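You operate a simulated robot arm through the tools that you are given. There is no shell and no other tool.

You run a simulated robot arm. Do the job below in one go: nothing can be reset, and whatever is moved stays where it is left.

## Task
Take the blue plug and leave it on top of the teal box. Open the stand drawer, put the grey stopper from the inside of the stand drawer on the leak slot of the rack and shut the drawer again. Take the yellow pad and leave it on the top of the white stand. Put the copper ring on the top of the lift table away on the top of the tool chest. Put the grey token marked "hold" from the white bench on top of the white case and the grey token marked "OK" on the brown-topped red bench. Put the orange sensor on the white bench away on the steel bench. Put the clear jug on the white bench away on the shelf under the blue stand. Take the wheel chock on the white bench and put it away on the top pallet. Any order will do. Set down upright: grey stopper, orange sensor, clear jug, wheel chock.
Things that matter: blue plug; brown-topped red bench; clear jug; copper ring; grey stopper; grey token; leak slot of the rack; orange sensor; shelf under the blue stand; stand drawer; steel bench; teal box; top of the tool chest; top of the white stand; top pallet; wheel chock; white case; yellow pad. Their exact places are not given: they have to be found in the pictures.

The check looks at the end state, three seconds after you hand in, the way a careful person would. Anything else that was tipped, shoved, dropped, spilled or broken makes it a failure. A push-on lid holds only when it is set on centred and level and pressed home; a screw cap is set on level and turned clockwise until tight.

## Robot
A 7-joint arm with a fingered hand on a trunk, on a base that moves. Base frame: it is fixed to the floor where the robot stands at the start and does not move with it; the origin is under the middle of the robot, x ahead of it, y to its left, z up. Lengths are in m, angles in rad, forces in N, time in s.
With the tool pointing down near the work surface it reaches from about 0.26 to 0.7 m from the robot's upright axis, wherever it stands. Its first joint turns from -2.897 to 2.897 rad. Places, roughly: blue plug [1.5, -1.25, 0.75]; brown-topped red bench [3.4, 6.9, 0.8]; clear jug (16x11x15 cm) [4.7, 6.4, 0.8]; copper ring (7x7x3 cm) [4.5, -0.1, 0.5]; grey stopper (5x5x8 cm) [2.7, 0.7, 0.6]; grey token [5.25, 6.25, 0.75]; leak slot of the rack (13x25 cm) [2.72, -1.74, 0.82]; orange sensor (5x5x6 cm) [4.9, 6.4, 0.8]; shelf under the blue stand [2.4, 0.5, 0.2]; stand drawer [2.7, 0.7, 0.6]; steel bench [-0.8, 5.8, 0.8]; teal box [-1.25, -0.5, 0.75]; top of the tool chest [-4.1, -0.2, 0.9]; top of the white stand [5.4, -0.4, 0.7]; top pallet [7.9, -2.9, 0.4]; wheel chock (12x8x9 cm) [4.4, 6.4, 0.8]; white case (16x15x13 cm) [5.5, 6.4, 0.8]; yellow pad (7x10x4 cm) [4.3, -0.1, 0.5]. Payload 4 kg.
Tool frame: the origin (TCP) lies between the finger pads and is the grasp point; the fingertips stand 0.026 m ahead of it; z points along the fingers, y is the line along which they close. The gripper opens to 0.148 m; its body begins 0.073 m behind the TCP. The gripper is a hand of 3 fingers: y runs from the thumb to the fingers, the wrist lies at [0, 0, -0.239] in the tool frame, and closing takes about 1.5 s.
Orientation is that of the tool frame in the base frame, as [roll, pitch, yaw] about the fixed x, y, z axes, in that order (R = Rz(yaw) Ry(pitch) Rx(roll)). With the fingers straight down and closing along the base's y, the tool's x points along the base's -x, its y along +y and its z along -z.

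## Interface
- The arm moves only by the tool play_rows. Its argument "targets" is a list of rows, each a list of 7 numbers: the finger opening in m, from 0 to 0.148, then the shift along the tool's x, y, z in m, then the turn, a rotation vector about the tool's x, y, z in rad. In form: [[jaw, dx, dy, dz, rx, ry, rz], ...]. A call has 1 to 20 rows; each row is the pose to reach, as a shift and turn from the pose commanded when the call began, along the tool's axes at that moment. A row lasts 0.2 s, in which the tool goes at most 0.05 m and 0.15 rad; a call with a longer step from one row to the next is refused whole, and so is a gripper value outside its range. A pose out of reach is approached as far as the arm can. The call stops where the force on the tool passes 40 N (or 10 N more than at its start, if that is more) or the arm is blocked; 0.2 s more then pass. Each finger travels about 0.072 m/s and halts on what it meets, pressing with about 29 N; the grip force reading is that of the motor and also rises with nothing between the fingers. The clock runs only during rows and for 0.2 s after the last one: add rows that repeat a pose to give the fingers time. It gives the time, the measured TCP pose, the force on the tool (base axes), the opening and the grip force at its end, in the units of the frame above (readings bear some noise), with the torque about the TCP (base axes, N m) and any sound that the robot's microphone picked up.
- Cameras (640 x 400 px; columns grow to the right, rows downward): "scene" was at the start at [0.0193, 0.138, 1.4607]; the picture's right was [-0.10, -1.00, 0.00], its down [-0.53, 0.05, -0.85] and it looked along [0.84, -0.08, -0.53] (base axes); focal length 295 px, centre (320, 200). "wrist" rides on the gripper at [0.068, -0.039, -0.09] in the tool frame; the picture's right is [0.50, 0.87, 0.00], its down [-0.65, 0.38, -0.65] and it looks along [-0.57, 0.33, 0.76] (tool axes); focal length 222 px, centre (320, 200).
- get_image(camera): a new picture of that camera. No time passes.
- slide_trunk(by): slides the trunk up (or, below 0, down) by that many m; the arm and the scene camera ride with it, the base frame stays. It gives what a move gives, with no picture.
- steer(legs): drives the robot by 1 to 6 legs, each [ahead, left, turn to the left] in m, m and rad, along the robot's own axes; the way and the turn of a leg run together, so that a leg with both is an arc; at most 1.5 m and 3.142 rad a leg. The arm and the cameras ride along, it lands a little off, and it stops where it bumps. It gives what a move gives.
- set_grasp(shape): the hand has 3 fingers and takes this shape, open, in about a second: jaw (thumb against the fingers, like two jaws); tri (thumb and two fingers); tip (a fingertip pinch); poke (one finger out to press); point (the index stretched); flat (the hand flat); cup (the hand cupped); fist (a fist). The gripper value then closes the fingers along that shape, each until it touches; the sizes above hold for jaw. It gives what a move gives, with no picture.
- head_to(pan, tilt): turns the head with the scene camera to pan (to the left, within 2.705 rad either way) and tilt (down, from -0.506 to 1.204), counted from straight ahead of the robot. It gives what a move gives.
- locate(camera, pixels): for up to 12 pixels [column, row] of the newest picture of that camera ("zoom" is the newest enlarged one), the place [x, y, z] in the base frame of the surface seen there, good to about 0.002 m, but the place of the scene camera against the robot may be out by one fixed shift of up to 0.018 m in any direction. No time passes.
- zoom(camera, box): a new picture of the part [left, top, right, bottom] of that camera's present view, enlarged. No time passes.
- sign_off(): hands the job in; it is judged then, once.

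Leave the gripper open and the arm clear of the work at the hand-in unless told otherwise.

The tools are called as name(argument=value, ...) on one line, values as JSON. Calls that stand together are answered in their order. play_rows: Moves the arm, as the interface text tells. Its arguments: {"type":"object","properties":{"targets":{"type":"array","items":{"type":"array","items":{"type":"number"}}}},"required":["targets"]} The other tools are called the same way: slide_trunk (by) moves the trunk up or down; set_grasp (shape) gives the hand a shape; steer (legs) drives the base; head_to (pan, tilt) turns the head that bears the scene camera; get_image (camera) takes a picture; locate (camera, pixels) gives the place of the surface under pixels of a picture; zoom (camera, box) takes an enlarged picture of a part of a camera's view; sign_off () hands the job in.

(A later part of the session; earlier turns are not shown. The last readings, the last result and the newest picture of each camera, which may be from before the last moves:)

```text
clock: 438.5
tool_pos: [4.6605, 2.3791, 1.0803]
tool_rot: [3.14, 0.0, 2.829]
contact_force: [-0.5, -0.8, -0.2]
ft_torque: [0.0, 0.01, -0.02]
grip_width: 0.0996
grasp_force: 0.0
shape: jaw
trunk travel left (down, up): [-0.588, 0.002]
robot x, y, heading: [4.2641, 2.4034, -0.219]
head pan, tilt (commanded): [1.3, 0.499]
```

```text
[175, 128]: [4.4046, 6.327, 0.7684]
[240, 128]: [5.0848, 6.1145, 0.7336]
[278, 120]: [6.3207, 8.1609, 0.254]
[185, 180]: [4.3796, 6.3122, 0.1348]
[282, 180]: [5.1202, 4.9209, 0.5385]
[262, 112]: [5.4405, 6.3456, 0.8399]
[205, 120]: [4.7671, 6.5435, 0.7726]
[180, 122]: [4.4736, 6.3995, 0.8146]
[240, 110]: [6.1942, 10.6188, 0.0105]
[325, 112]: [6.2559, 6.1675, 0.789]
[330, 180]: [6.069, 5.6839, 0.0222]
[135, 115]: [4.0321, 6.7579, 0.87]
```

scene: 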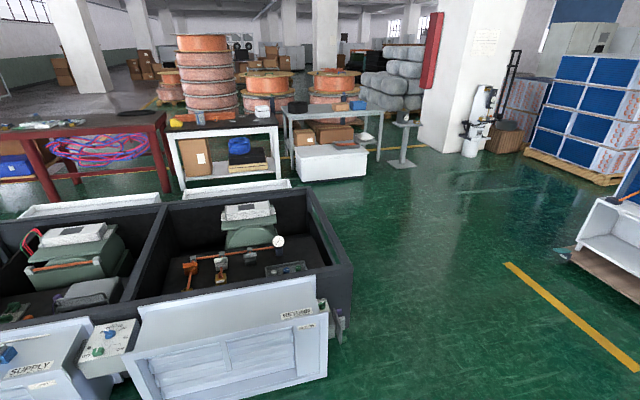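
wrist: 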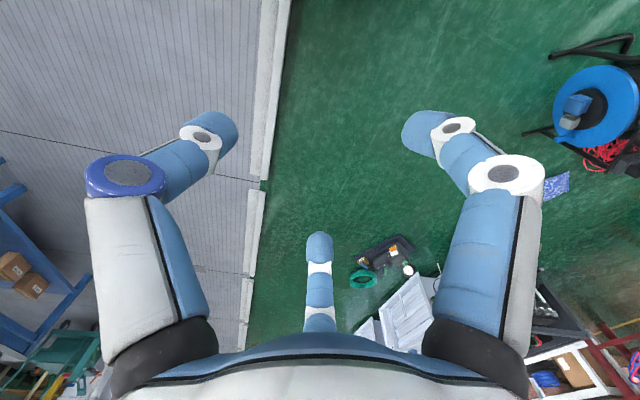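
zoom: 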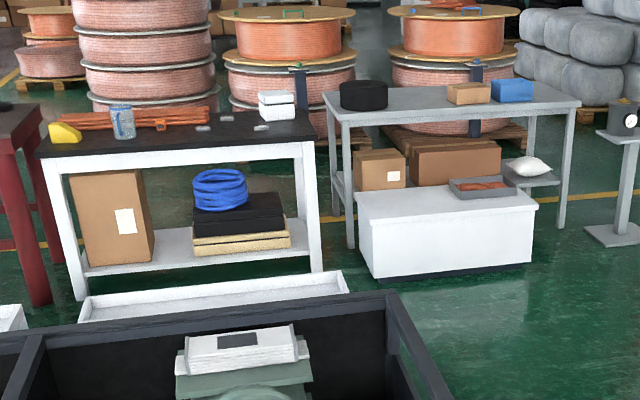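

The white bench (black top) holds, left to right: yellow wheel chock, clear jug, orange sensor, grey tokens, white case. Driving around: turn to face it, diagonal to the right, forward, then left into the corridor.

steer(legs=[[0, 0, 1.55], [1.0, -0.95, 0], [1.1, 0, 0], [1.05, 0, 0], [0, 0.85, 0]])

head_to(pan=0.2, tilt=0.6)

get_image(camera="scene")

```text
clock: 463.5
tool_pos: [5.1702, 5.836, 1.0806]
tool_rot: [3.138, 0.001, -1.919]
contact_force: [0.0, 0.2, 0.3]
ft_torque: [-0.01, -0.02, 0.0]
grip_width: 0.0995
grasp_force: 0.0
shape: jaw
trunk travel left (down, up): [-0.588, 0.002]
robot x, y, heading: [5.1332, 5.4419, 1.314]
head pan, tilt (commanded): [1.3, 0.499]
```

```text
clock: 464.8
tool_pos: [5.1689, 5.8363, 1.0802]
tool_rot: [3.138, 0.001, -1.918]
contact_force: [0.0, -0.5, 0.6]
ft_torque: [0.0, -0.01, -0.04]
grip_width: 0.0996
grasp_force: 0.1
shape: jaw
trunk travel left (down, up): [-0.588, 0.002]
robot x, y, heading: [5.1283, 5.4446, 1.314]
head pan, tilt (commanded): [0.201, 0.6]
```

```text
taken
```

scene: 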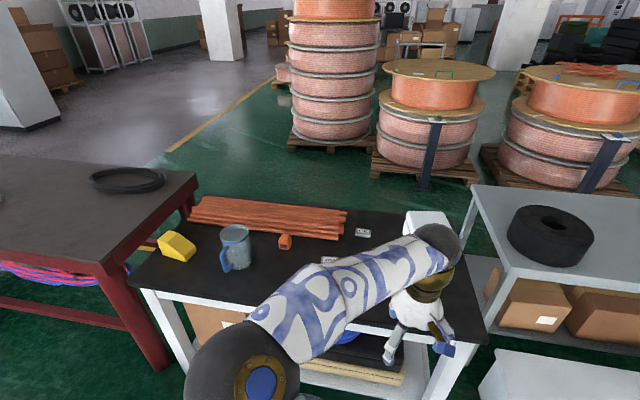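

I see the chock (177,247), jug (235,248), sensor (285,241), tokens (362,232) and near (328,258), and the white case (427,222). Zooming and locating.

zoom(camera="scene", box=[130, 180, 480, 340])

locate(camera="scene", pixels=[[177, 245], [235, 232], [238, 260], [285, 241], [362, 232], [328, 258], [425, 215], [150, 285], [440, 335], [100, 240], [50, 200], [195, 200]])

get_image(camera="wrist")

```text
1.83 times, centred on (305, 260) of scene
```

zoom: 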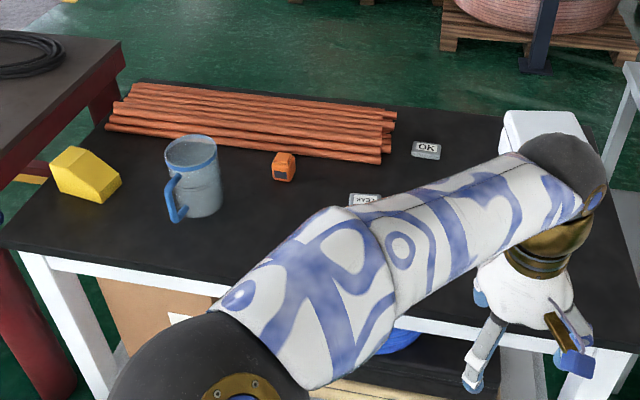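

```text
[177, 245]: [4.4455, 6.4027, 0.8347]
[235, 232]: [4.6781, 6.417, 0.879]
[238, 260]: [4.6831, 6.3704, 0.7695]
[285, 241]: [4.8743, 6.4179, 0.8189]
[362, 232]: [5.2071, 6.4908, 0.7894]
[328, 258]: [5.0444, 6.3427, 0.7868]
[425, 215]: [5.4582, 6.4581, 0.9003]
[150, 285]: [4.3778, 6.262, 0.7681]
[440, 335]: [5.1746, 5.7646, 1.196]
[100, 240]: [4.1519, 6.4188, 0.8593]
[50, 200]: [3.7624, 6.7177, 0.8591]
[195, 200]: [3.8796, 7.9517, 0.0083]
```

```text
taken
```

wrist: 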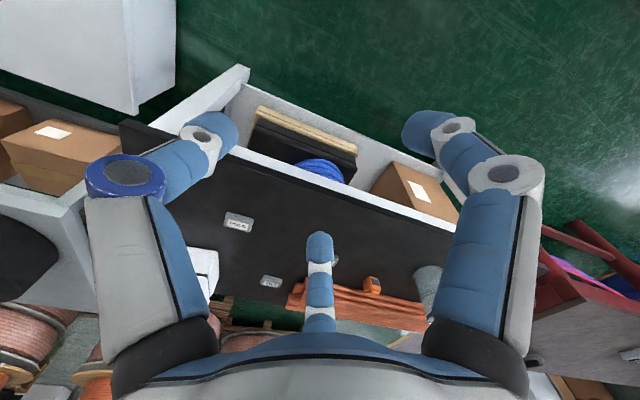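

Zooming the wrist view to read the token labels.

zoom(camera="wrist", box=[190, 190, 310, 300])

locate(camera="wrist", pixels=[[238, 221], [271, 282], [370, 285], [200, 270], [270, 200], [210, 262]])

```text
3.64 times, centred on (250, 245) of wrist
```

zoom: 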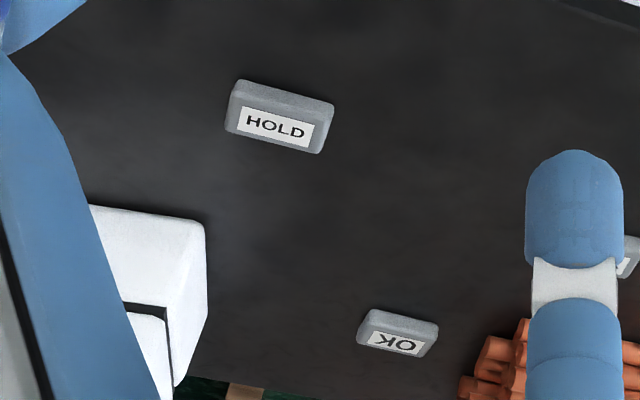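

```text
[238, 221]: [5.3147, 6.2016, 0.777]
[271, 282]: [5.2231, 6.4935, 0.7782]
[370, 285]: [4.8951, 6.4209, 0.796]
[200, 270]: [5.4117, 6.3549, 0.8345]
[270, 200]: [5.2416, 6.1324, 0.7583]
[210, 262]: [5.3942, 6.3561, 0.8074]
```

HOLD token is at (5.315,6.202), OK token at (5.223,6.494), bench top z≈0.758. I need to be closer; moving ahead 0.28 m (base front stays ~0.1 m from the bench).

steer(legs=[[0.28, 0, 0.015]])

get_image(camera="wrist")

get_image(camera="scene")

```text
clock: 466.8
tool_pos: [5.2332, 6.1097, 1.0805]
tool_rot: [3.137, -0.001, -1.9]
contact_force: [0.0, -0.5, 0.2]
ft_torque: [-0.02, 0.0, 0.0]
grip_width: 0.0999
grasp_force: 0.0
shape: jaw
trunk travel left (down, up): [-0.588, 0.002]
robot x, y, heading: [5.2004, 5.713, 1.331]
head pan, tilt (commanded): [0.201, 0.6]
```

```text
taken
```

wrist: 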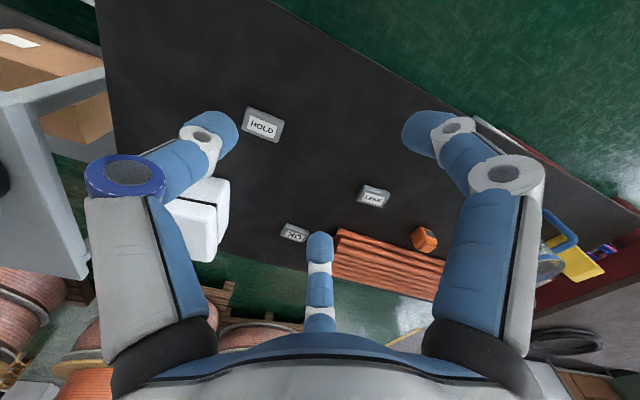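

```text
taken
```

scene: 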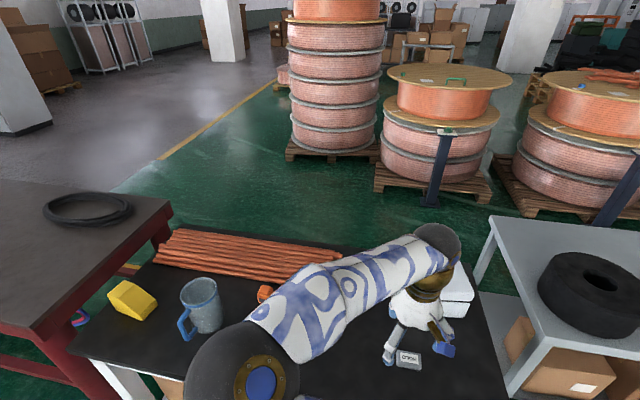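

Good wrist view: HOLD (262,124), OK (293,233), third token LEAK (372,197), sensor (425,240), white case (205,215). Zooming on HOLD.

zoom(camera="wrist", box=[225, 90, 305, 160])

```text
5.71 times, centred on (265, 125) of wrist
```

zoom: 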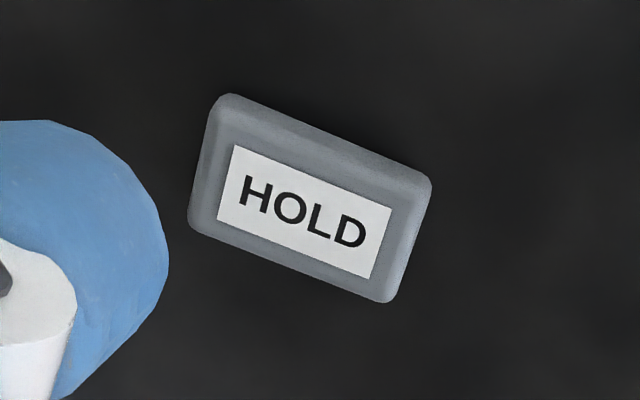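

locate(camera="zoom", pixels=[[230, 110], [425, 190], [385, 295], [195, 215], [305, 210], [300, 130], [500, 150]])

locate(camera="wrist", pixels=[[293, 233], [372, 197], [425, 240], [210, 185], [225, 200], [205, 250], [190, 205], [270, 30], [400, 60], [500, 130]])

```text
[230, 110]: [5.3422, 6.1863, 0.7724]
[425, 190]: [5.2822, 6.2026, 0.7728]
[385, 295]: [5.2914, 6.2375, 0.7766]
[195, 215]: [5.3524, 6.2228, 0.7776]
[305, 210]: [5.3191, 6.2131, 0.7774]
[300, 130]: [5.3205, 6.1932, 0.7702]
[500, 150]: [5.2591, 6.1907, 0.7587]
```

```text
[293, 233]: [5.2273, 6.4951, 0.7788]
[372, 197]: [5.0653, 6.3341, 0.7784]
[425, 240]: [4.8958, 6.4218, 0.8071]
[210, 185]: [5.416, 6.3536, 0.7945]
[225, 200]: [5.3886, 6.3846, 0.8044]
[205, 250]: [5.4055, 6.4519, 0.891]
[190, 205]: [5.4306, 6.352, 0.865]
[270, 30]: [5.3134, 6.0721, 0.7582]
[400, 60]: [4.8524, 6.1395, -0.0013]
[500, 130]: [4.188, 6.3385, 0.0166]
```

HOLD token: centre (5.319,6.212), 6.2×3.8 cm, top z 0.7775, long side along the bench. I'll turn the hand 90° so the jaw closes across its short side, moving above it.

play_rows(targets=[[0.1, -0.011, -0.004, 0, 0, 0, -0.14], [0.1, -0.022, -0.008, 0, 0, 0, -0.28], [0.1, -0.033, -0.012, 0, 0, 0, -0.42], [0.1, -0.044, -0.016, 0, 0, 0, -0.56], [0.1, -0.055, -0.02, 0, 0, 0, -0.7], [0.1, -0.066, -0.024, 0, 0, 0, -0.84], [0.1, -0.077, -0.028, 0, 0, 0, -0.98], [0.1, -0.088, -0.032, 0, 0, 0, -1.12], [0.1, -0.099, -0.037, 0, 0, 0, -1.26], [0.1, -0.11, -0.042, 0, 0, 0, -1.4], [0.1, -0.1245, -0.0481, 0, 0, 0, -1.54], [0.1, -0.1245, -0.0481, 0, 0, 0, -1.634], [0.1, -0.1245, -0.0481, 0.03, 0, 0, -1.634], [0.1, -0.1245, -0.0481, 0.07, 0, 0, -1.634], [0.1, -0.1245, -0.0481, 0.11, 0, 0, -1.634], [0.1, -0.1245, -0.0481, 0.15, 0, 0, -1.634], [0.1, -0.1245, -0.0481, 0.19, 0, 0, -1.634]])

get_image(camera="wrist")

get_image(camera="scene")

```text
clock: 470.4
tool_pos: [5.3172, 6.2102, 0.89]
tool_rot: [3.141, 0.004, -0.268]
contact_force: [-0.2, 1.0, -0.6]
ft_torque: [0.0, -0.01, 0.01]
grip_width: 0.0999
grasp_force: 0.1
shape: jaw
trunk travel left (down, up): [-0.588, 0.002]
robot x, y, heading: [5.1984, 5.7114, 1.327]
head pan, tilt (commanded): [0.201, 0.6]
```

```text
taken
```

wrist: 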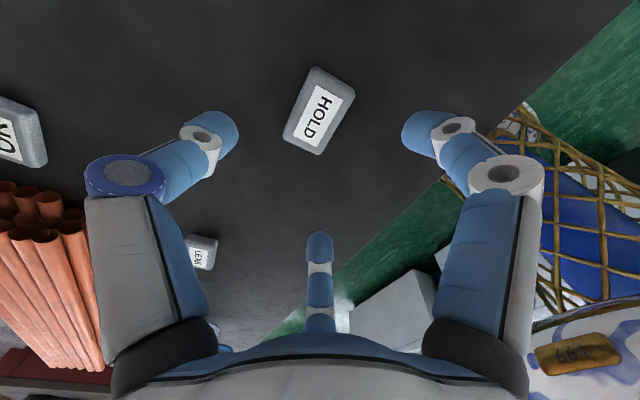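

```text
taken
```

scene: 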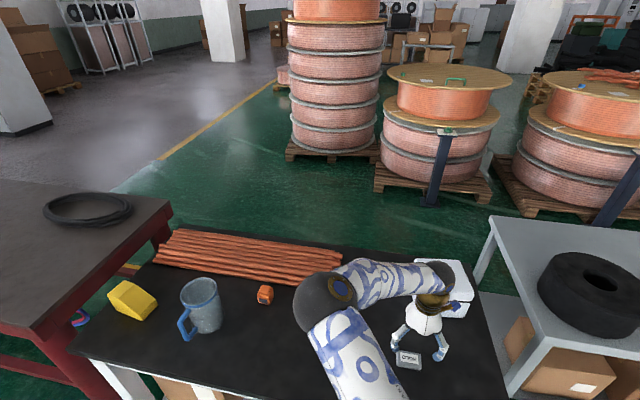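

Token is below the hand. Fine check of its centre from here.

locate(camera="wrist", pixels=[[316, 69], [354, 90], [319, 152], [285, 137], [319, 112]])

```text
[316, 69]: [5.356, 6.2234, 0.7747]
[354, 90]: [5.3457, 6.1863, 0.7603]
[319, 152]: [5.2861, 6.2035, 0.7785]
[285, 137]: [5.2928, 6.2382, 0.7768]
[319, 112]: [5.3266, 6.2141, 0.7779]
```

Centre (5.320,6.213). Small correction and descending to z≈0.788; then closing.

play_rows(targets=[[0.09, 0.002, -0.003, 0.04, 0, 0, 0], [0.08, 0.002, -0.003, 0.08, 0, 0, 0], [0.08, 0.002, -0.003, 0.101, 0, 0, 0], [0.08, 0.002, -0.003, 0.101, 0, 0, 0], [0.06, 0.002, -0.003, 0.101, 0, 0, 0], [0.045, 0.002, -0.003, 0.101, 0, 0, 0], [0.03, 0.002, -0.003, 0.101, 0, 0, 0], [0.02, 0.002, -0.003, 0.101, 0, 0, 0], [0.02, 0.002, -0.003, 0.101, 0, 0, 0]])

get_image(camera="wrist")

```text
clock: 472.4
tool_pos: [5.3192, 6.2145, 0.7894]
tool_rot: [-3.141, 0.002, -0.266]
contact_force: [-0.8, -0.1, 0.1]
ft_torque: [0.04, -0.01, 0.05]
grip_width: 0.0453
grasp_force: 29.0
shape: jaw
trunk travel left (down, up): [-0.588, 0.002]
robot x, y, heading: [5.1994, 5.7159, 1.33]
head pan, tilt (commanded): [0.201, 0.6]
```

```text
taken
```

wrist: 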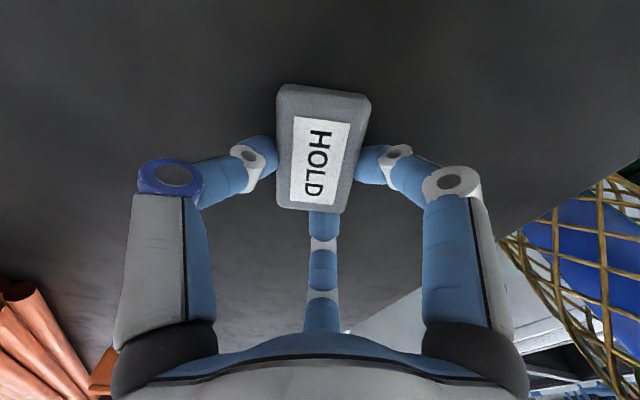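

Token is gripped (0.045 m, 29 N). Lifting 0.2 m, then looking at the white case.

play_rows(targets=[[0.02, 0, 0, -0.015, 0, 0, 0], [0.02, 0, 0, -0.05, 0, 0, 0], [0.02, 0, 0, -0.09, 0, 0, 0], [0.02, 0, 0, -0.13, 0, 0, 0], [0.02, 0, 0, -0.17, 0, 0, 0], [0.02, 0, 0, -0.21, 0, 0, 0], [0.02, 0, 0, -0.25, 0, 0, 0]])

get_image(camera="wrist")

get_image(camera="scene")

zoom(camera="scene", box=[380, 220, 520, 340])

```text
clock: 474.0
tool_pos: [5.3202, 6.2128, 1.0401]
tool_rot: [3.141, 0.004, -0.268]
contact_force: [-0.4, -0.5, -1.2]
ft_torque: [-0.01, 0.01, 0.03]
grip_width: 0.0448
grasp_force: 29.0
shape: jaw
trunk travel left (down, up): [-0.588, 0.002]
robot x, y, heading: [5.2002, 5.716, 1.333]
head pan, tilt (commanded): [0.201, 0.6]
```

```text
taken
```

wrist: 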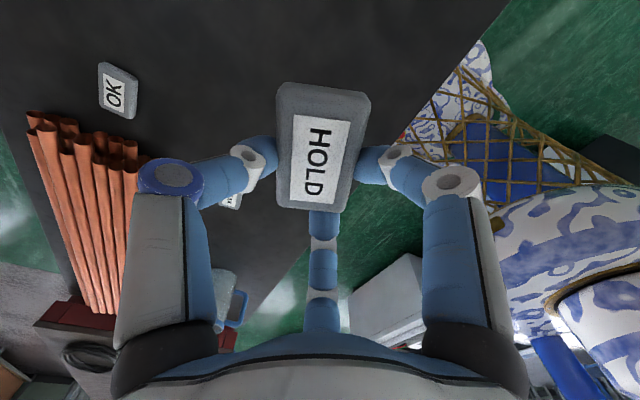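

```text
taken
```

scene: 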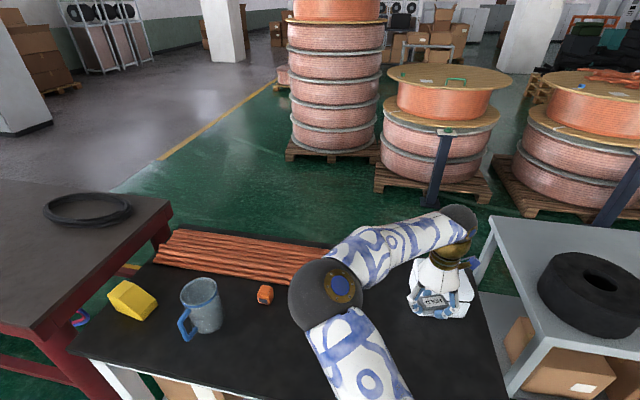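

```text
3.33 times, centred on (450, 280) of scene
```

zoom: 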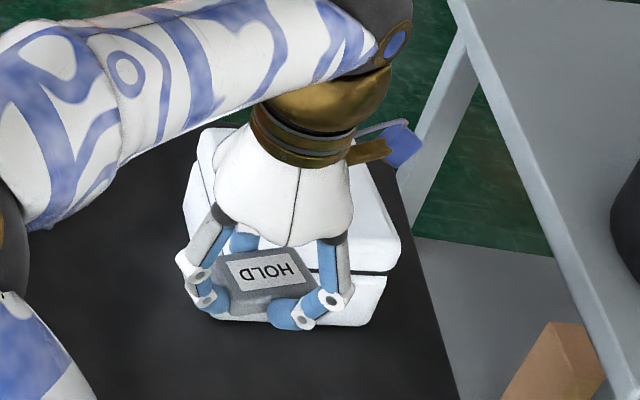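

Locating the case from the scene view.

locate(camera="zoom", pixels=[[205, 140], [193, 200], [397, 255], [380, 190], [365, 225], [380, 300], [360, 320], [200, 235], [370, 265], [215, 165]])

```text
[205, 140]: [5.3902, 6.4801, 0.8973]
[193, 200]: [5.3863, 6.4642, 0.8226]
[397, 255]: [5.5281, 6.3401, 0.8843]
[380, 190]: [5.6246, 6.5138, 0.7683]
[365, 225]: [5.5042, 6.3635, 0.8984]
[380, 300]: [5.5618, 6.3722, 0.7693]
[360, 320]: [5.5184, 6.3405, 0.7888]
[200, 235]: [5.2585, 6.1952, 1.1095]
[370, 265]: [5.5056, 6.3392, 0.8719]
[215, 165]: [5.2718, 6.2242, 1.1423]
```

Case: centre ≈ (5.46,6.42), top z≈0.889. Moving the base right 0.1 m and ahead 0.05 m to reach it.

steer(legs=[[0, -0.1, 0], [0.05, 0, 0]])

get_image(camera="wrist")

```text
clock: 475.6
tool_pos: [5.4289, 6.2394, 1.0399]
tool_rot: [3.141, 0.003, -0.267]
contact_force: [0.3, 0.0, -0.3]
ft_torque: [-0.01, 0.01, 0.03]
grip_width: 0.0446
grasp_force: 29.2
shape: jaw
trunk travel left (down, up): [-0.588, 0.002]
robot x, y, heading: [5.31, 5.7399, 1.331]
head pan, tilt (commanded): [0.201, 0.6]
```

```text
taken
```

wrist: 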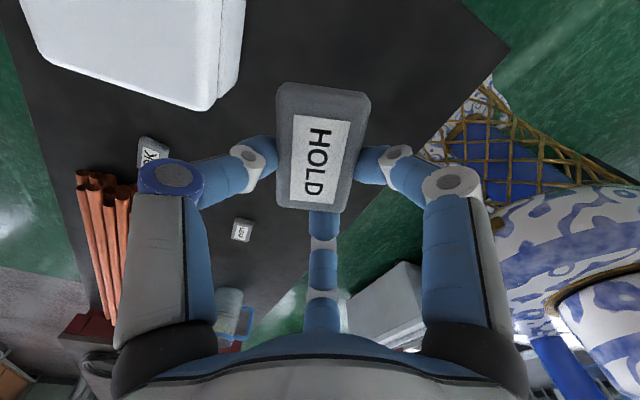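

The case is now in the wrist view at the upper left. Locating its top corners.

locate(camera="wrist", pixels=[[45, 62], [198, 104], [120, 40], [212, 20], [215, 95], [235, 60], [30, 15], [150, 80], [240, 10]])

zoom(camera="wrist", box=[0, 0, 280, 175])

```text
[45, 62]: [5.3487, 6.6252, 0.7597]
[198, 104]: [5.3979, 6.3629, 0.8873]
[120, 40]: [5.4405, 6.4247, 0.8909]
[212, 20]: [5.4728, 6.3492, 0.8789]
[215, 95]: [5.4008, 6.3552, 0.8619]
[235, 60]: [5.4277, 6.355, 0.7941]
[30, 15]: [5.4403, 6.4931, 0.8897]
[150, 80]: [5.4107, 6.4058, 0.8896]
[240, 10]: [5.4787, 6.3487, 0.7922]
```

```text
2.29 times, centred on (140, 88) of wrist
```

zoom: 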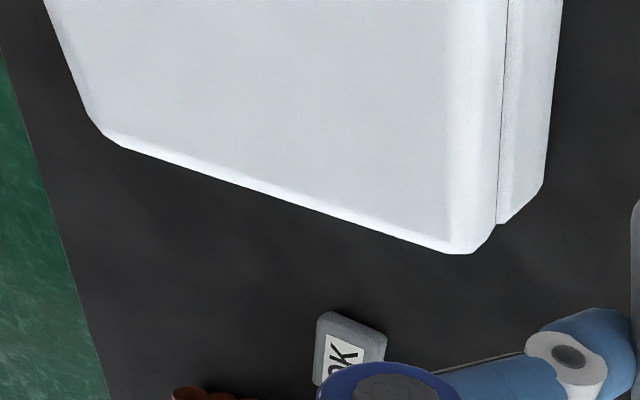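

Case top z=0.890, centre ≈ (5.487,6.425). Moving the token to (5.475,6.41) and down to 2 cm above the top.

play_rows(targets=[[0.02, 0, -0.04, 0.01, 0, 0, 0], [0.02, 0, -0.08, 0.025, 0, 0, 0], [0.02, 0, -0.12, 0.045, 0, 0, 0], [0.02, 0, -0.155, 0.07, 0, 0, 0], [0.02, 0, -0.1767, 0.09, 0, 0, 0], [0.02, 0, -0.1767, 0.1, 0, 0, 0], [0.02, 0, -0.1767, 0.1, 0, 0, 0]])

get_image(camera="wrist")

zoom(camera="scene", box=[380, 200, 540, 330])

```text
clock: 477.2
tool_pos: [5.4755, 6.4118, 0.9405]
tool_rot: [-3.141, 0.003, -0.266]
contact_force: [-0.2, -0.1, 0.3]
ft_torque: [0.0, 0.05, 0.04]
grip_width: 0.045
grasp_force: 29.3
shape: jaw
trunk travel left (down, up): [-0.588, 0.002]
robot x, y, heading: [5.3078, 5.74, 1.332]
head pan, tilt (commanded): [0.201, 0.6]
```

```text
taken
```

wrist: 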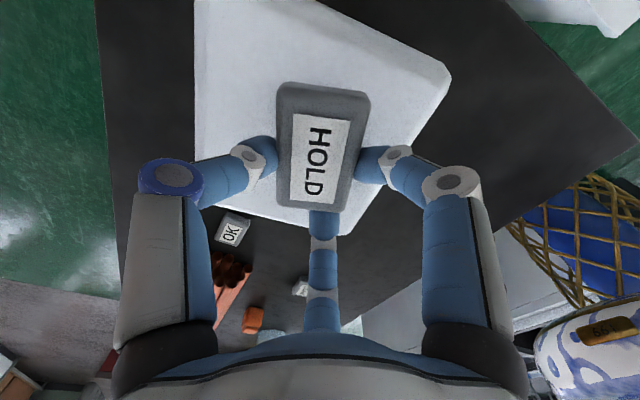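

```text
3.08 times, centred on (460, 265) of scene
```

zoom: 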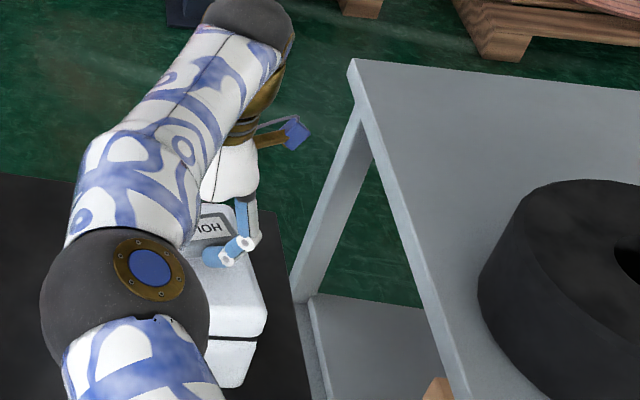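

The token is over the case. Lowering carefully.

play_rows(targets=[[0.02, 0, 0, 0.008, 0, 0, 0], [0.02, 0, 0, 0.014, 0, 0, 0], [0.02, 0, 0, 0.0165, 0, 0, 0], [0.02, 0, 0, 0.0165, 0, 0, 0]])

```text
clock: 478.2
tool_pos: [5.4746, 6.4099, 0.9237]
tool_rot: [-3.141, 0.002, -0.267]
contact_force: [0.0, 0.7, 0.2]
ft_torque: [-0.04, 0.04, -0.01]
grip_width: 0.0448
grasp_force: 29.5
shape: jaw
trunk travel left (down, up): [-0.588, 0.002]
robot x, y, heading: [5.3098, 5.7392, 1.335]
head pan, tilt (commanded): [0.201, 0.6]
```

play_rows(targets=[[0.02, 0, 0, 0.0015, 0, 0, 0], [0.02, 0, 0, 0.003, 0, 0, 0], [0.02, 0, 0, 0.003, 0, 0, 0]])

```text
clock: 479.0
tool_pos: [5.476, 6.41, 0.9189]
tool_rot: [3.14, 0.004, -0.267]
contact_force: [-0.6, 0.0, 0.3]
ft_torque: [-0.01, 0.0, -0.01]
grip_width: 0.0448
grasp_force: 29.3
shape: jaw
trunk travel left (down, up): [-0.588, 0.002]
robot x, y, heading: [5.3096, 5.7411, 1.329]
head pan, tilt (commanded): [0.201, 0.6]
```

play_rows(targets=[[0.02, 0, 0, 0.001, 0, 0, 0], [0.02, 0, 0, 0.002, 0, 0, 0], [0.02, 0, 0, 0.002, 0, 0, 0]])

```text
clock: 479.8
tool_pos: [5.4757, 6.4096, 0.9183]
tool_rot: [-3.14, 0.004, -0.267]
contact_force: [-0.3, 0.1, 1.6]
ft_torque: [0.04, -0.03, -0.02]
grip_width: 0.0451
grasp_force: 28.9
shape: jaw
trunk travel left (down, up): [-0.588, 0.002]
robot x, y, heading: [5.3086, 5.7394, 1.333]
head pan, tilt (commanded): [0.201, 0.6]
```

play_rows(targets=[[0.02, 0, 0, 0.001, 0, 0, 0], [0.02, 0, 0, 0.001, 0, 0, 0]])

```text
clock: 480.4
tool_pos: [5.4749, 6.4096, 0.9185]
tool_rot: [-3.14, 0.003, -0.267]
contact_force: [-0.1, 0.4, 4.9]
ft_torque: [0.13, -0.13, 0.01]
grip_width: 0.045
grasp_force: 29.3
shape: jaw
trunk travel left (down, up): [-0.588, 0.002]
robot x, y, heading: [5.3089, 5.7397, 1.333]
head pan, tilt (commanded): [0.201, 0.6]
```

Contact (4.9 N). Releasing and rising straight up.

play_rows(targets=[[0.048, 0, 0, 0, 0, 0, 0], [0.055, 0, 0, 0, 0, 0, 0], [0.065, 0, 0, 0, 0, 0, 0], [0.08, 0, 0, 0, 0, 0, 0], [0.09, 0, 0, 0, 0, 0, 0], [0.09, 0, 0, -0.02, 0, 0, 0], [0.09, 0, 0, -0.05, 0, 0, 0], [0.09, 0, 0.02, -0.08, 0, 0, 0], [0.09, 0, 0.06, -0.1, 0, 0, 0], [0.09, 0, 0.1, -0.11, 0, 0, 0], [0.09, 0, 0.14, -0.11, 0, 0, 0]])

get_image(camera="wrist")

get_image(camera="scene")

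```text
clock: 482.8
tool_pos: [5.4398, 6.2735, 1.0284]
tool_rot: [3.14, 0.004, -0.265]
contact_force: [0.3, 0.4, 0.6]
ft_torque: [0.02, 0.0, 0.0]
grip_width: 0.0894
grasp_force: 0.1
shape: jaw
trunk travel left (down, up): [-0.588, 0.002]
robot x, y, heading: [5.3078, 5.7376, 1.331]
head pan, tilt (commanded): [0.201, 0.6]
```

```text
taken
```

wrist: 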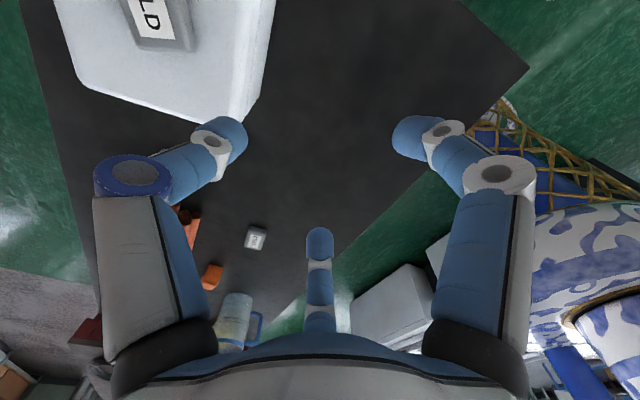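

```text
taken
```

scene: 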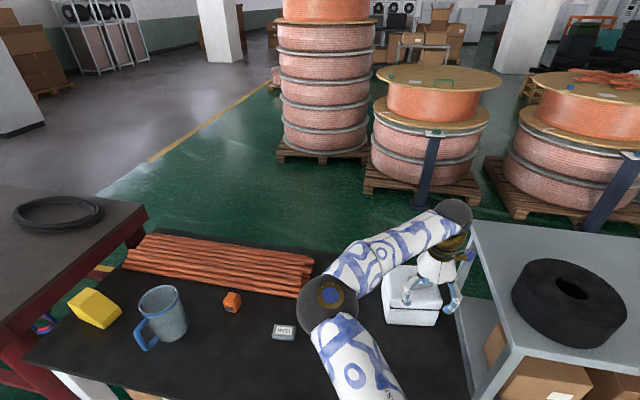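

HOLD token lies on the white case. Next the OK token: shifting the base left 0.26 m and ahead 0.025 m.

steer(legs=[[0, 0.26, 0], [0.025, 0, 0]])

get_image(camera="wrist")

get_image(camera="scene")

```text
clock: 485.1
tool_pos: [5.1895, 6.3617, 1.0283]
tool_rot: [-3.14, 0.003, -0.267]
contact_force: [1.2, 0.5, 0.1]
ft_torque: [-0.03, 0.01, 0.0]
grip_width: 0.0897
grasp_force: 0.1
shape: jaw
trunk travel left (down, up): [-0.588, 0.002]
robot x, y, heading: [5.0561, 5.8283, 1.335]
head pan, tilt (commanded): [0.201, 0.6]
```

```text
taken
```

wrist: 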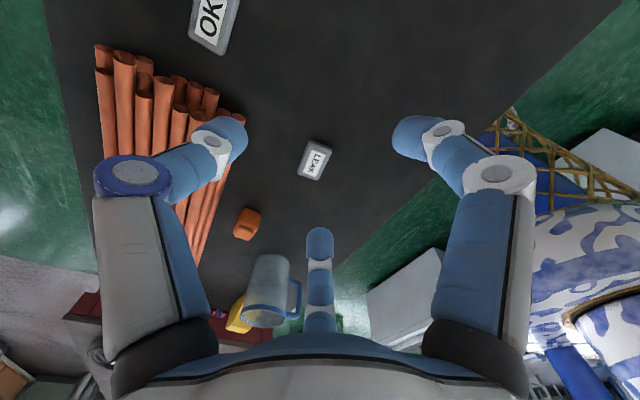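

```text
taken
```

scene: 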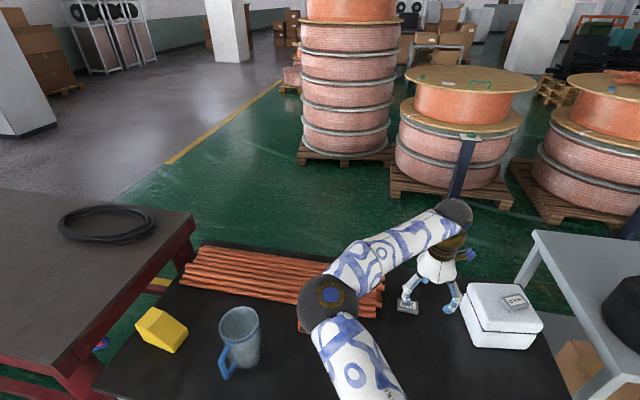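

The HOLD token shows well on the case (513,300). The OK token is at (213,20) in the wrist view with copper tubes nearby; locating both.

locate(camera="wrist", pixels=[[213, 20], [192, 38], [222, 52], [235, 10], [205, 92], [240, 118], [150, 60], [100, 45], [315, 160], [248, 222], [130, 60]])

```text
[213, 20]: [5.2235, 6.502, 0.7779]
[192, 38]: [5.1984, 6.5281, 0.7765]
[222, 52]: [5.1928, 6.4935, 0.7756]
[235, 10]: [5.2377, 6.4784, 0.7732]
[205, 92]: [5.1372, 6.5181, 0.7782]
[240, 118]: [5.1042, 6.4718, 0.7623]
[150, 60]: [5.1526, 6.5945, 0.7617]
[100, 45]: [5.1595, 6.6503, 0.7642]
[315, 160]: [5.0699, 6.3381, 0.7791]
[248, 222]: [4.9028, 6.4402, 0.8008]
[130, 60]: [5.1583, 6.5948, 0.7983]
```

OK token centre ≈ (5.226,6.503); tube ends are ~9 cm to its left. I'll lower the trunk 0.18 m (for reach) and move over the token with a 0.09 m opening.

slide_trunk(by=-0.17)

play_rows(targets=[[0.09, 0.0, -0.04, 0, 0, 0, -0.03], [0.09, 0.002, -0.08, 0, 0, 0, -0.06], [0.09, 0.0035, -0.12, 0, 0, 0, -0.09], [0.09, 0.0035, -0.146, 0, 0, 0, -0.106], [0.09, 0.0035, -0.146, 0, 0, 0, -0.106]])

get_image(camera="wrist")

get_image(camera="scene")

```text
clock: 487.1
tool_pos: [5.1893, 6.361, 0.8585]
tool_rot: [3.141, 0.003, -0.267]
contact_force: [1.2, -0.2, -1.0]
ft_torque: [-0.01, 0.03, -0.01]
grip_width: 0.0897
grasp_force: 0.1
shape: jaw
trunk travel left (down, up): [-0.418, 0.172]
robot x, y, heading: [5.0583, 5.8279, 1.334]
head pan, tilt (commanded): [0.201, 0.6]
```

```text
clock: 488.2
tool_pos: [5.2316, 6.501, 0.8576]
tool_rot: [3.141, 0.004, -0.161]
contact_force: [0.7, -0.5, 0.2]
ft_torque: [0.01, -0.01, -0.01]
grip_width: 0.0896
grasp_force: 0.0
shape: jaw
trunk travel left (down, up): [-0.418, 0.172]
robot x, y, heading: [5.0576, 5.831, 1.334]
head pan, tilt (commanded): [0.201, 0.6]
```

```text
taken
```

wrist: 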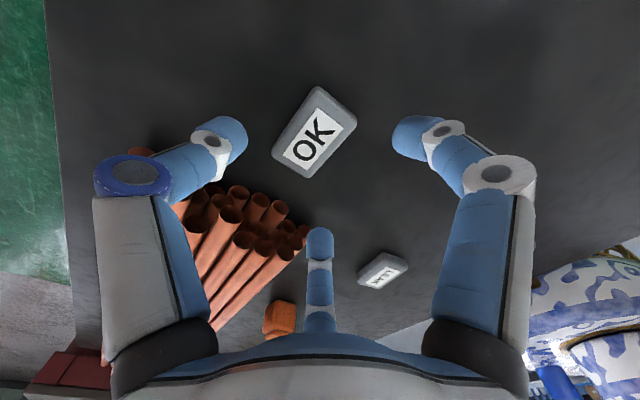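

```text
taken
```

scene: 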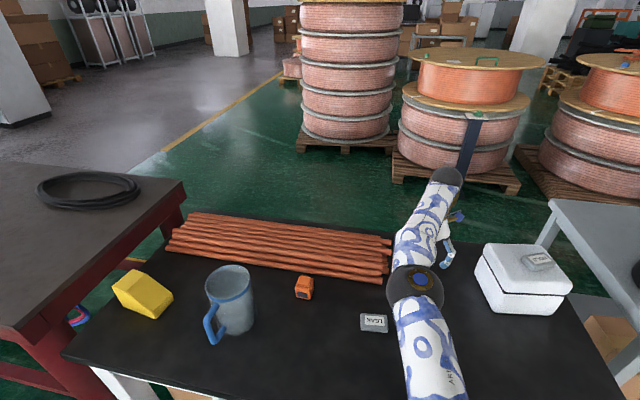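

The token is below, but the far finger is near the tube ends. Locating tube ends precisely.

locate(camera="wrist", pixels=[[302, 230], [295, 250], [277, 205], [238, 190], [215, 190], [262, 198], [320, 235], [320, 260], [290, 228], [313, 132]])

```text
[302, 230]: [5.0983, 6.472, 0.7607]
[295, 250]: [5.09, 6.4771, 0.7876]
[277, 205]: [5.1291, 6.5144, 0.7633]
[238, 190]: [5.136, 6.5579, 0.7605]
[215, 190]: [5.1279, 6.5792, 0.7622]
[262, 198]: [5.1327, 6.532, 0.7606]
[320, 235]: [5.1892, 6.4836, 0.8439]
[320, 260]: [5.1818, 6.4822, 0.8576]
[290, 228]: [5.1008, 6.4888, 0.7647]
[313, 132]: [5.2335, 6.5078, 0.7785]
```

Clearances are ≥4 cm. Descending 0.069 m with a small correction and closing on the OK token.

play_rows(targets=[[0.09, 0.0, -0.005, 0.035, 0, 0, 0], [0.09, 0.0, -0.005, 0.06, 0, 0, 0], [0.09, 0.0, -0.005, 0.069, 0, 0, 0], [0.09, 0.0, -0.005, 0.069, 0, 0, 0], [0.07, 0.0, -0.005, 0.069, 0, 0, 0], [0.055, 0.0, -0.005, 0.069, 0, 0, 0], [0.04, 0.0, -0.005, 0.069, 0, 0, 0], [0.025, 0.0, -0.005, 0.069, 0, 0, 0], [0.02, 0.0, -0.005, 0.069, 0, 0, 0], [0.02, 0.0, -0.005, 0.069, 0, 0, 0]])

get_image(camera="wrist")

```text
clock: 490.4
tool_pos: [5.2319, 6.5038, 0.7893]
tool_rot: [3.141, 0.001, -0.16]
contact_force: [-0.1, -0.1, 0.6]
ft_torque: [0.01, -0.01, -0.01]
grip_width: 0.0455
grasp_force: 28.5
shape: jaw
trunk travel left (down, up): [-0.418, 0.172]
robot x, y, heading: [5.0605, 5.8306, 1.33]
head pan, tilt (commanded): [0.201, 0.6]
```

```text
taken
```

wrist: 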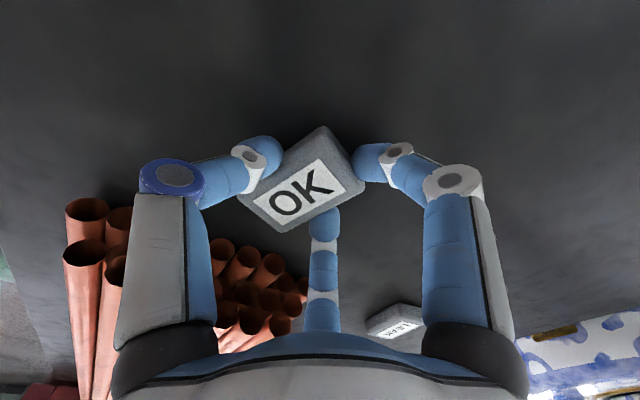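

Gripped at 0.0455 m. Lifting carefully.

play_rows(targets=[[0.02, 0, 0, -0.01, 0, 0, 0], [0.02, 0, 0, -0.03, 0, 0, 0], [0.02, 0, 0, -0.06, 0, 0, 0], [0.02, 0, 0.03, -0.09, 0, 0, 0], [0.02, 0, 0.07, -0.11, 0, 0, 0], [0.02, 0, 0.11, -0.13, 0, 0, 0], [0.02, 0, 0.15, -0.15, 0, 0, 0], [0.02, 0, 0.19, -0.16, 0, 0, 0]])

get_image(camera="wrist")

slide_trunk(by=0.15)

get_image(camera="scene")

```text
clock: 492.2
tool_pos: [5.2011, 6.3184, 0.9504]
tool_rot: [3.141, 0.003, -0.161]
contact_force: [0.0, 0.5, -1.2]
ft_torque: [-0.03, -0.01, 0.01]
grip_width: 0.0451
grasp_force: 28.6
shape: jaw
trunk travel left (down, up): [-0.418, 0.172]
robot x, y, heading: [5.0592, 5.8253, 1.329]
head pan, tilt (commanded): [0.201, 0.6]
```

```text
taken
```

wrist: 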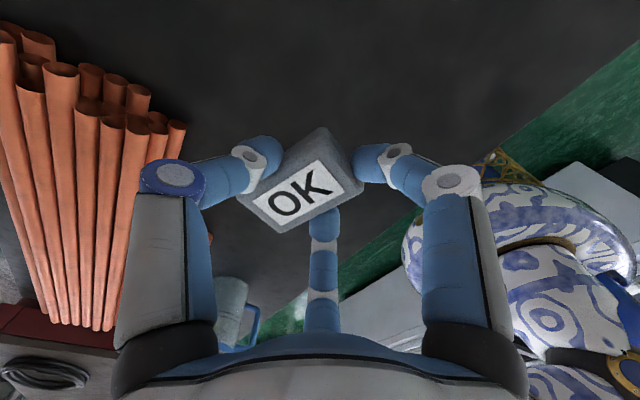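

```text
clock: 494.0
tool_pos: [5.2009, 6.3181, 1.1005]
tool_rot: [-3.141, 0.004, -0.16]
contact_force: [0.0, -1.3, -1.2]
ft_torque: [-0.01, -0.02, -0.01]
grip_width: 0.0451
grasp_force: 29.9
shape: jaw
trunk travel left (down, up): [-0.568, 0.022]
robot x, y, heading: [5.0615, 5.8253, 1.333]
head pan, tilt (commanded): [0.201, 0.6]
```

```text
taken
```

scene: 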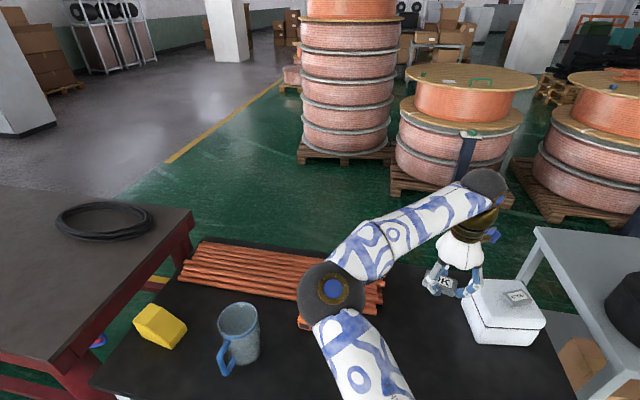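

OK token in hand. Driving left ~1.15 m to the brown-topped red bench.

steer(legs=[[-0.08, 0, 0], [0, 1.15, 0]])

head_to(pan=0.2, tilt=0.7)

get_image(camera="scene")

get_image(camera="wrist")

```text
clock: 500.4
tool_pos: [4.0834, 6.5026, 1.1003]
tool_rot: [-3.141, 0.005, -0.147]
contact_force: [0.7, -0.3, -0.4]
ft_torque: [-0.01, -0.01, 0.01]
grip_width: 0.0448
grasp_force: 29.0
shape: jaw
trunk travel left (down, up): [-0.568, 0.022]
robot x, y, heading: [3.9503, 6.0069, 1.345]
head pan, tilt (commanded): [0.201, 0.6]
```

```text
clock: 501.1
tool_pos: [4.0844, 6.5028, 1.0997]
tool_rot: [-3.141, 0.004, -0.147]
contact_force: [0.5, 0.4, -0.6]
ft_torque: [0.0, 0.0, 0.01]
grip_width: 0.0451
grasp_force: 29.2
shape: jaw
trunk travel left (down, up): [-0.568, 0.022]
robot x, y, heading: [3.9497, 6.0092, 1.34]
head pan, tilt (commanded): [0.201, 0.7]
```

```text
taken
```

scene: 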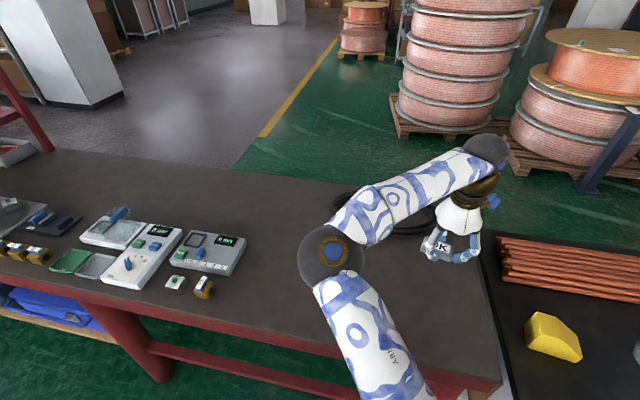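

```text
taken
```

wrist: 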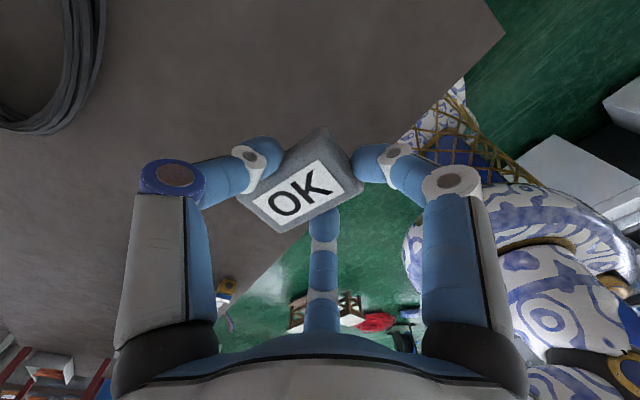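

The red bench's brown top has ample free space by the hand. Locating surface points.

locate(camera="wrist", pixels=[[200, 60], [350, 60], [480, 40], [250, 20], [380, 130], [130, 150], [90, 80], [300, 100], [225, 290]])

```text
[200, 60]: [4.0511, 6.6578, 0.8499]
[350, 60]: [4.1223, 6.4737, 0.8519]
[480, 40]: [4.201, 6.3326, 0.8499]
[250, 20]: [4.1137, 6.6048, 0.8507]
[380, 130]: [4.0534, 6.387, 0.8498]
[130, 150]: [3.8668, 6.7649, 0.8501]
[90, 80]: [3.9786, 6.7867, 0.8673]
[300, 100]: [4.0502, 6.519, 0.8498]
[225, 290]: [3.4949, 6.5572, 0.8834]
```

Bench top z=0.850. Lowering the token there, slightly further in.

play_rows(targets=[[0.02, 0, -0.015, 0.04, 0, 0, 0], [0.02, 0, -0.03, 0.085, 0, 0, 0], [0.02, 0, -0.03, 0.13, 0, 0, 0], [0.02, 0, -0.03, 0.175, 0, 0, 0], [0.02, 0, -0.03, 0.205, 0, 0, 0], [0.02, 0, -0.03, 0.214, 0, 0, 0], [0.02, 0, -0.03, 0.214, 0, 0, 0]])

```text
clock: 502.7
tool_pos: [4.0868, 6.5338, 0.8843]
tool_rot: [-3.14, 0.003, -0.148]
contact_force: [-0.4, 0.5, -0.9]
ft_torque: [-0.03, -0.02, -0.02]
grip_width: 0.0449
grasp_force: 28.9
shape: jaw
trunk travel left (down, up): [-0.568, 0.022]
robot x, y, heading: [3.9455, 6.0085, 1.346]
head pan, tilt (commanded): [0.201, 0.7]
```

play_rows(targets=[[0.02, 0, 0, 0.0015, 0, 0, 0], [0.02, 0, 0, 0.003, 0, 0, 0], [0.02, 0, 0, 0.003, 0, 0, 0]])

```text
clock: 503.5
tool_pos: [4.0877, 6.5334, 0.883]
tool_rot: [-3.14, 0.003, -0.15]
contact_force: [0.2, 0.0, -0.6]
ft_torque: [0.0, 0.0, 0.0]
grip_width: 0.0446
grasp_force: 28.6
shape: jaw
trunk travel left (down, up): [-0.568, 0.022]
robot x, y, heading: [3.9463, 6.0055, 1.34]
head pan, tilt (commanded): [0.201, 0.7]
```

play_rows(targets=[[0.02, 0, 0, 0.0015, 0, 0, 0], [0.02, 0, 0, 0.003, 0, 0, 0], [0.02, 0, 0, 0.003, 0, 0, 0]])

```text
clock: 504.3
tool_pos: [4.0871, 6.5329, 0.8797]
tool_rot: [3.141, 0.003, -0.149]
contact_force: [0.4, -0.4, 0.8]
ft_torque: [0.03, 0.01, 0.0]
grip_width: 0.0445
grasp_force: 28.9
shape: jaw
trunk travel left (down, up): [-0.568, 0.022]
robot x, y, heading: [3.9453, 6.0094, 1.34]
head pan, tilt (commanded): [0.201, 0.7]
```

play_rows(targets=[[0.02, 0, 0, 0.001, 0, 0, 0], [0.02, 0, 0, 0.0015, 0, 0, 0], [0.02, 0, 0, 0.0015, 0, 0, 0]])

```text
clock: 505.1
tool_pos: [4.0875, 6.5317, 0.8784]
tool_rot: [-3.141, 0.003, -0.148]
contact_force: [0.5, 0.7, 1.1]
ft_torque: [0.08, 0.03, 0.01]
grip_width: 0.0444
grasp_force: 29.6
shape: jaw
trunk travel left (down, up): [-0.568, 0.022]
robot x, y, heading: [3.9506, 6.0056, 1.344]
head pan, tilt (commanded): [0.201, 0.7]
```

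Touching now (torque rising). Releasing the OK token.

play_rows(targets=[[0.048, 0, 0, 0.0005, 0, 0, 0], [0.055, 0, 0, 0.0005, 0, 0, 0], [0.065, 0, 0, 0.0005, 0, 0, 0], [0.08, 0, 0, 0.0005, 0, 0, 0], [0.09, 0, 0, 0.0005, 0, 0, 0], [0.09, 0, 0, -0.02, 0, 0, 0], [0.09, 0, 0, -0.06, 0, 0, 0], [0.09, 0, 0, -0.1, 0, 0, 0], [0.1, 0, 0.02, -0.14, 0, 0, 0], [0.1, 0, 0.05, -0.18, 0, 0, 0], [0.1, 0, 0.08, -0.2, 0, 0, 0]])

get_image(camera="wrist")

get_image(camera="scene")

```text
clock: 507.5
tool_pos: [4.0765, 6.4516, 1.0772]
tool_rot: [3.14, 0.004, -0.146]
contact_force: [0.0, -0.2, -0.5]
ft_torque: [0.0, 0.0, 0.01]
grip_width: 0.0999
grasp_force: 0.1
shape: jaw
trunk travel left (down, up): [-0.568, 0.022]
robot x, y, heading: [3.9468, 6.0123, 1.344]
head pan, tilt (commanded): [0.201, 0.7]
```

```text
taken
```

wrist: 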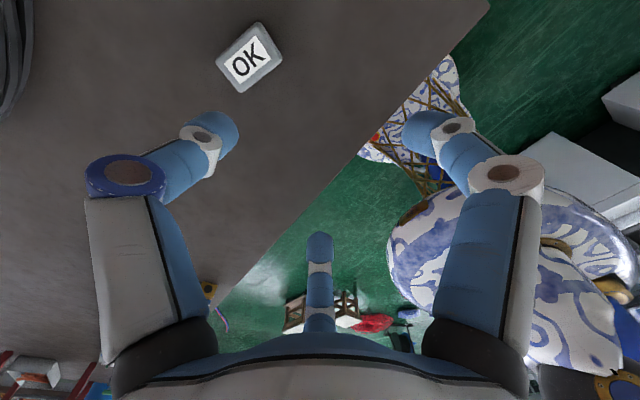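

```text
taken
```

scene: 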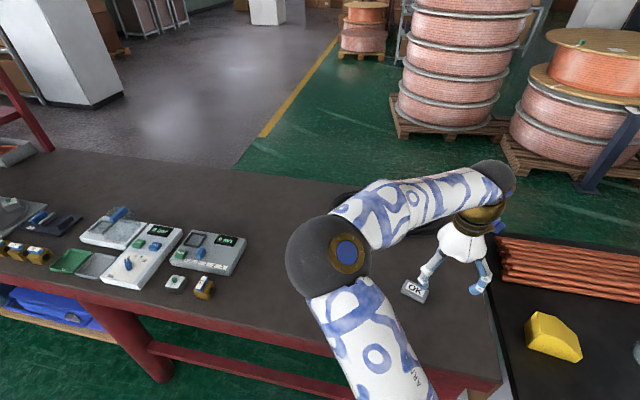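

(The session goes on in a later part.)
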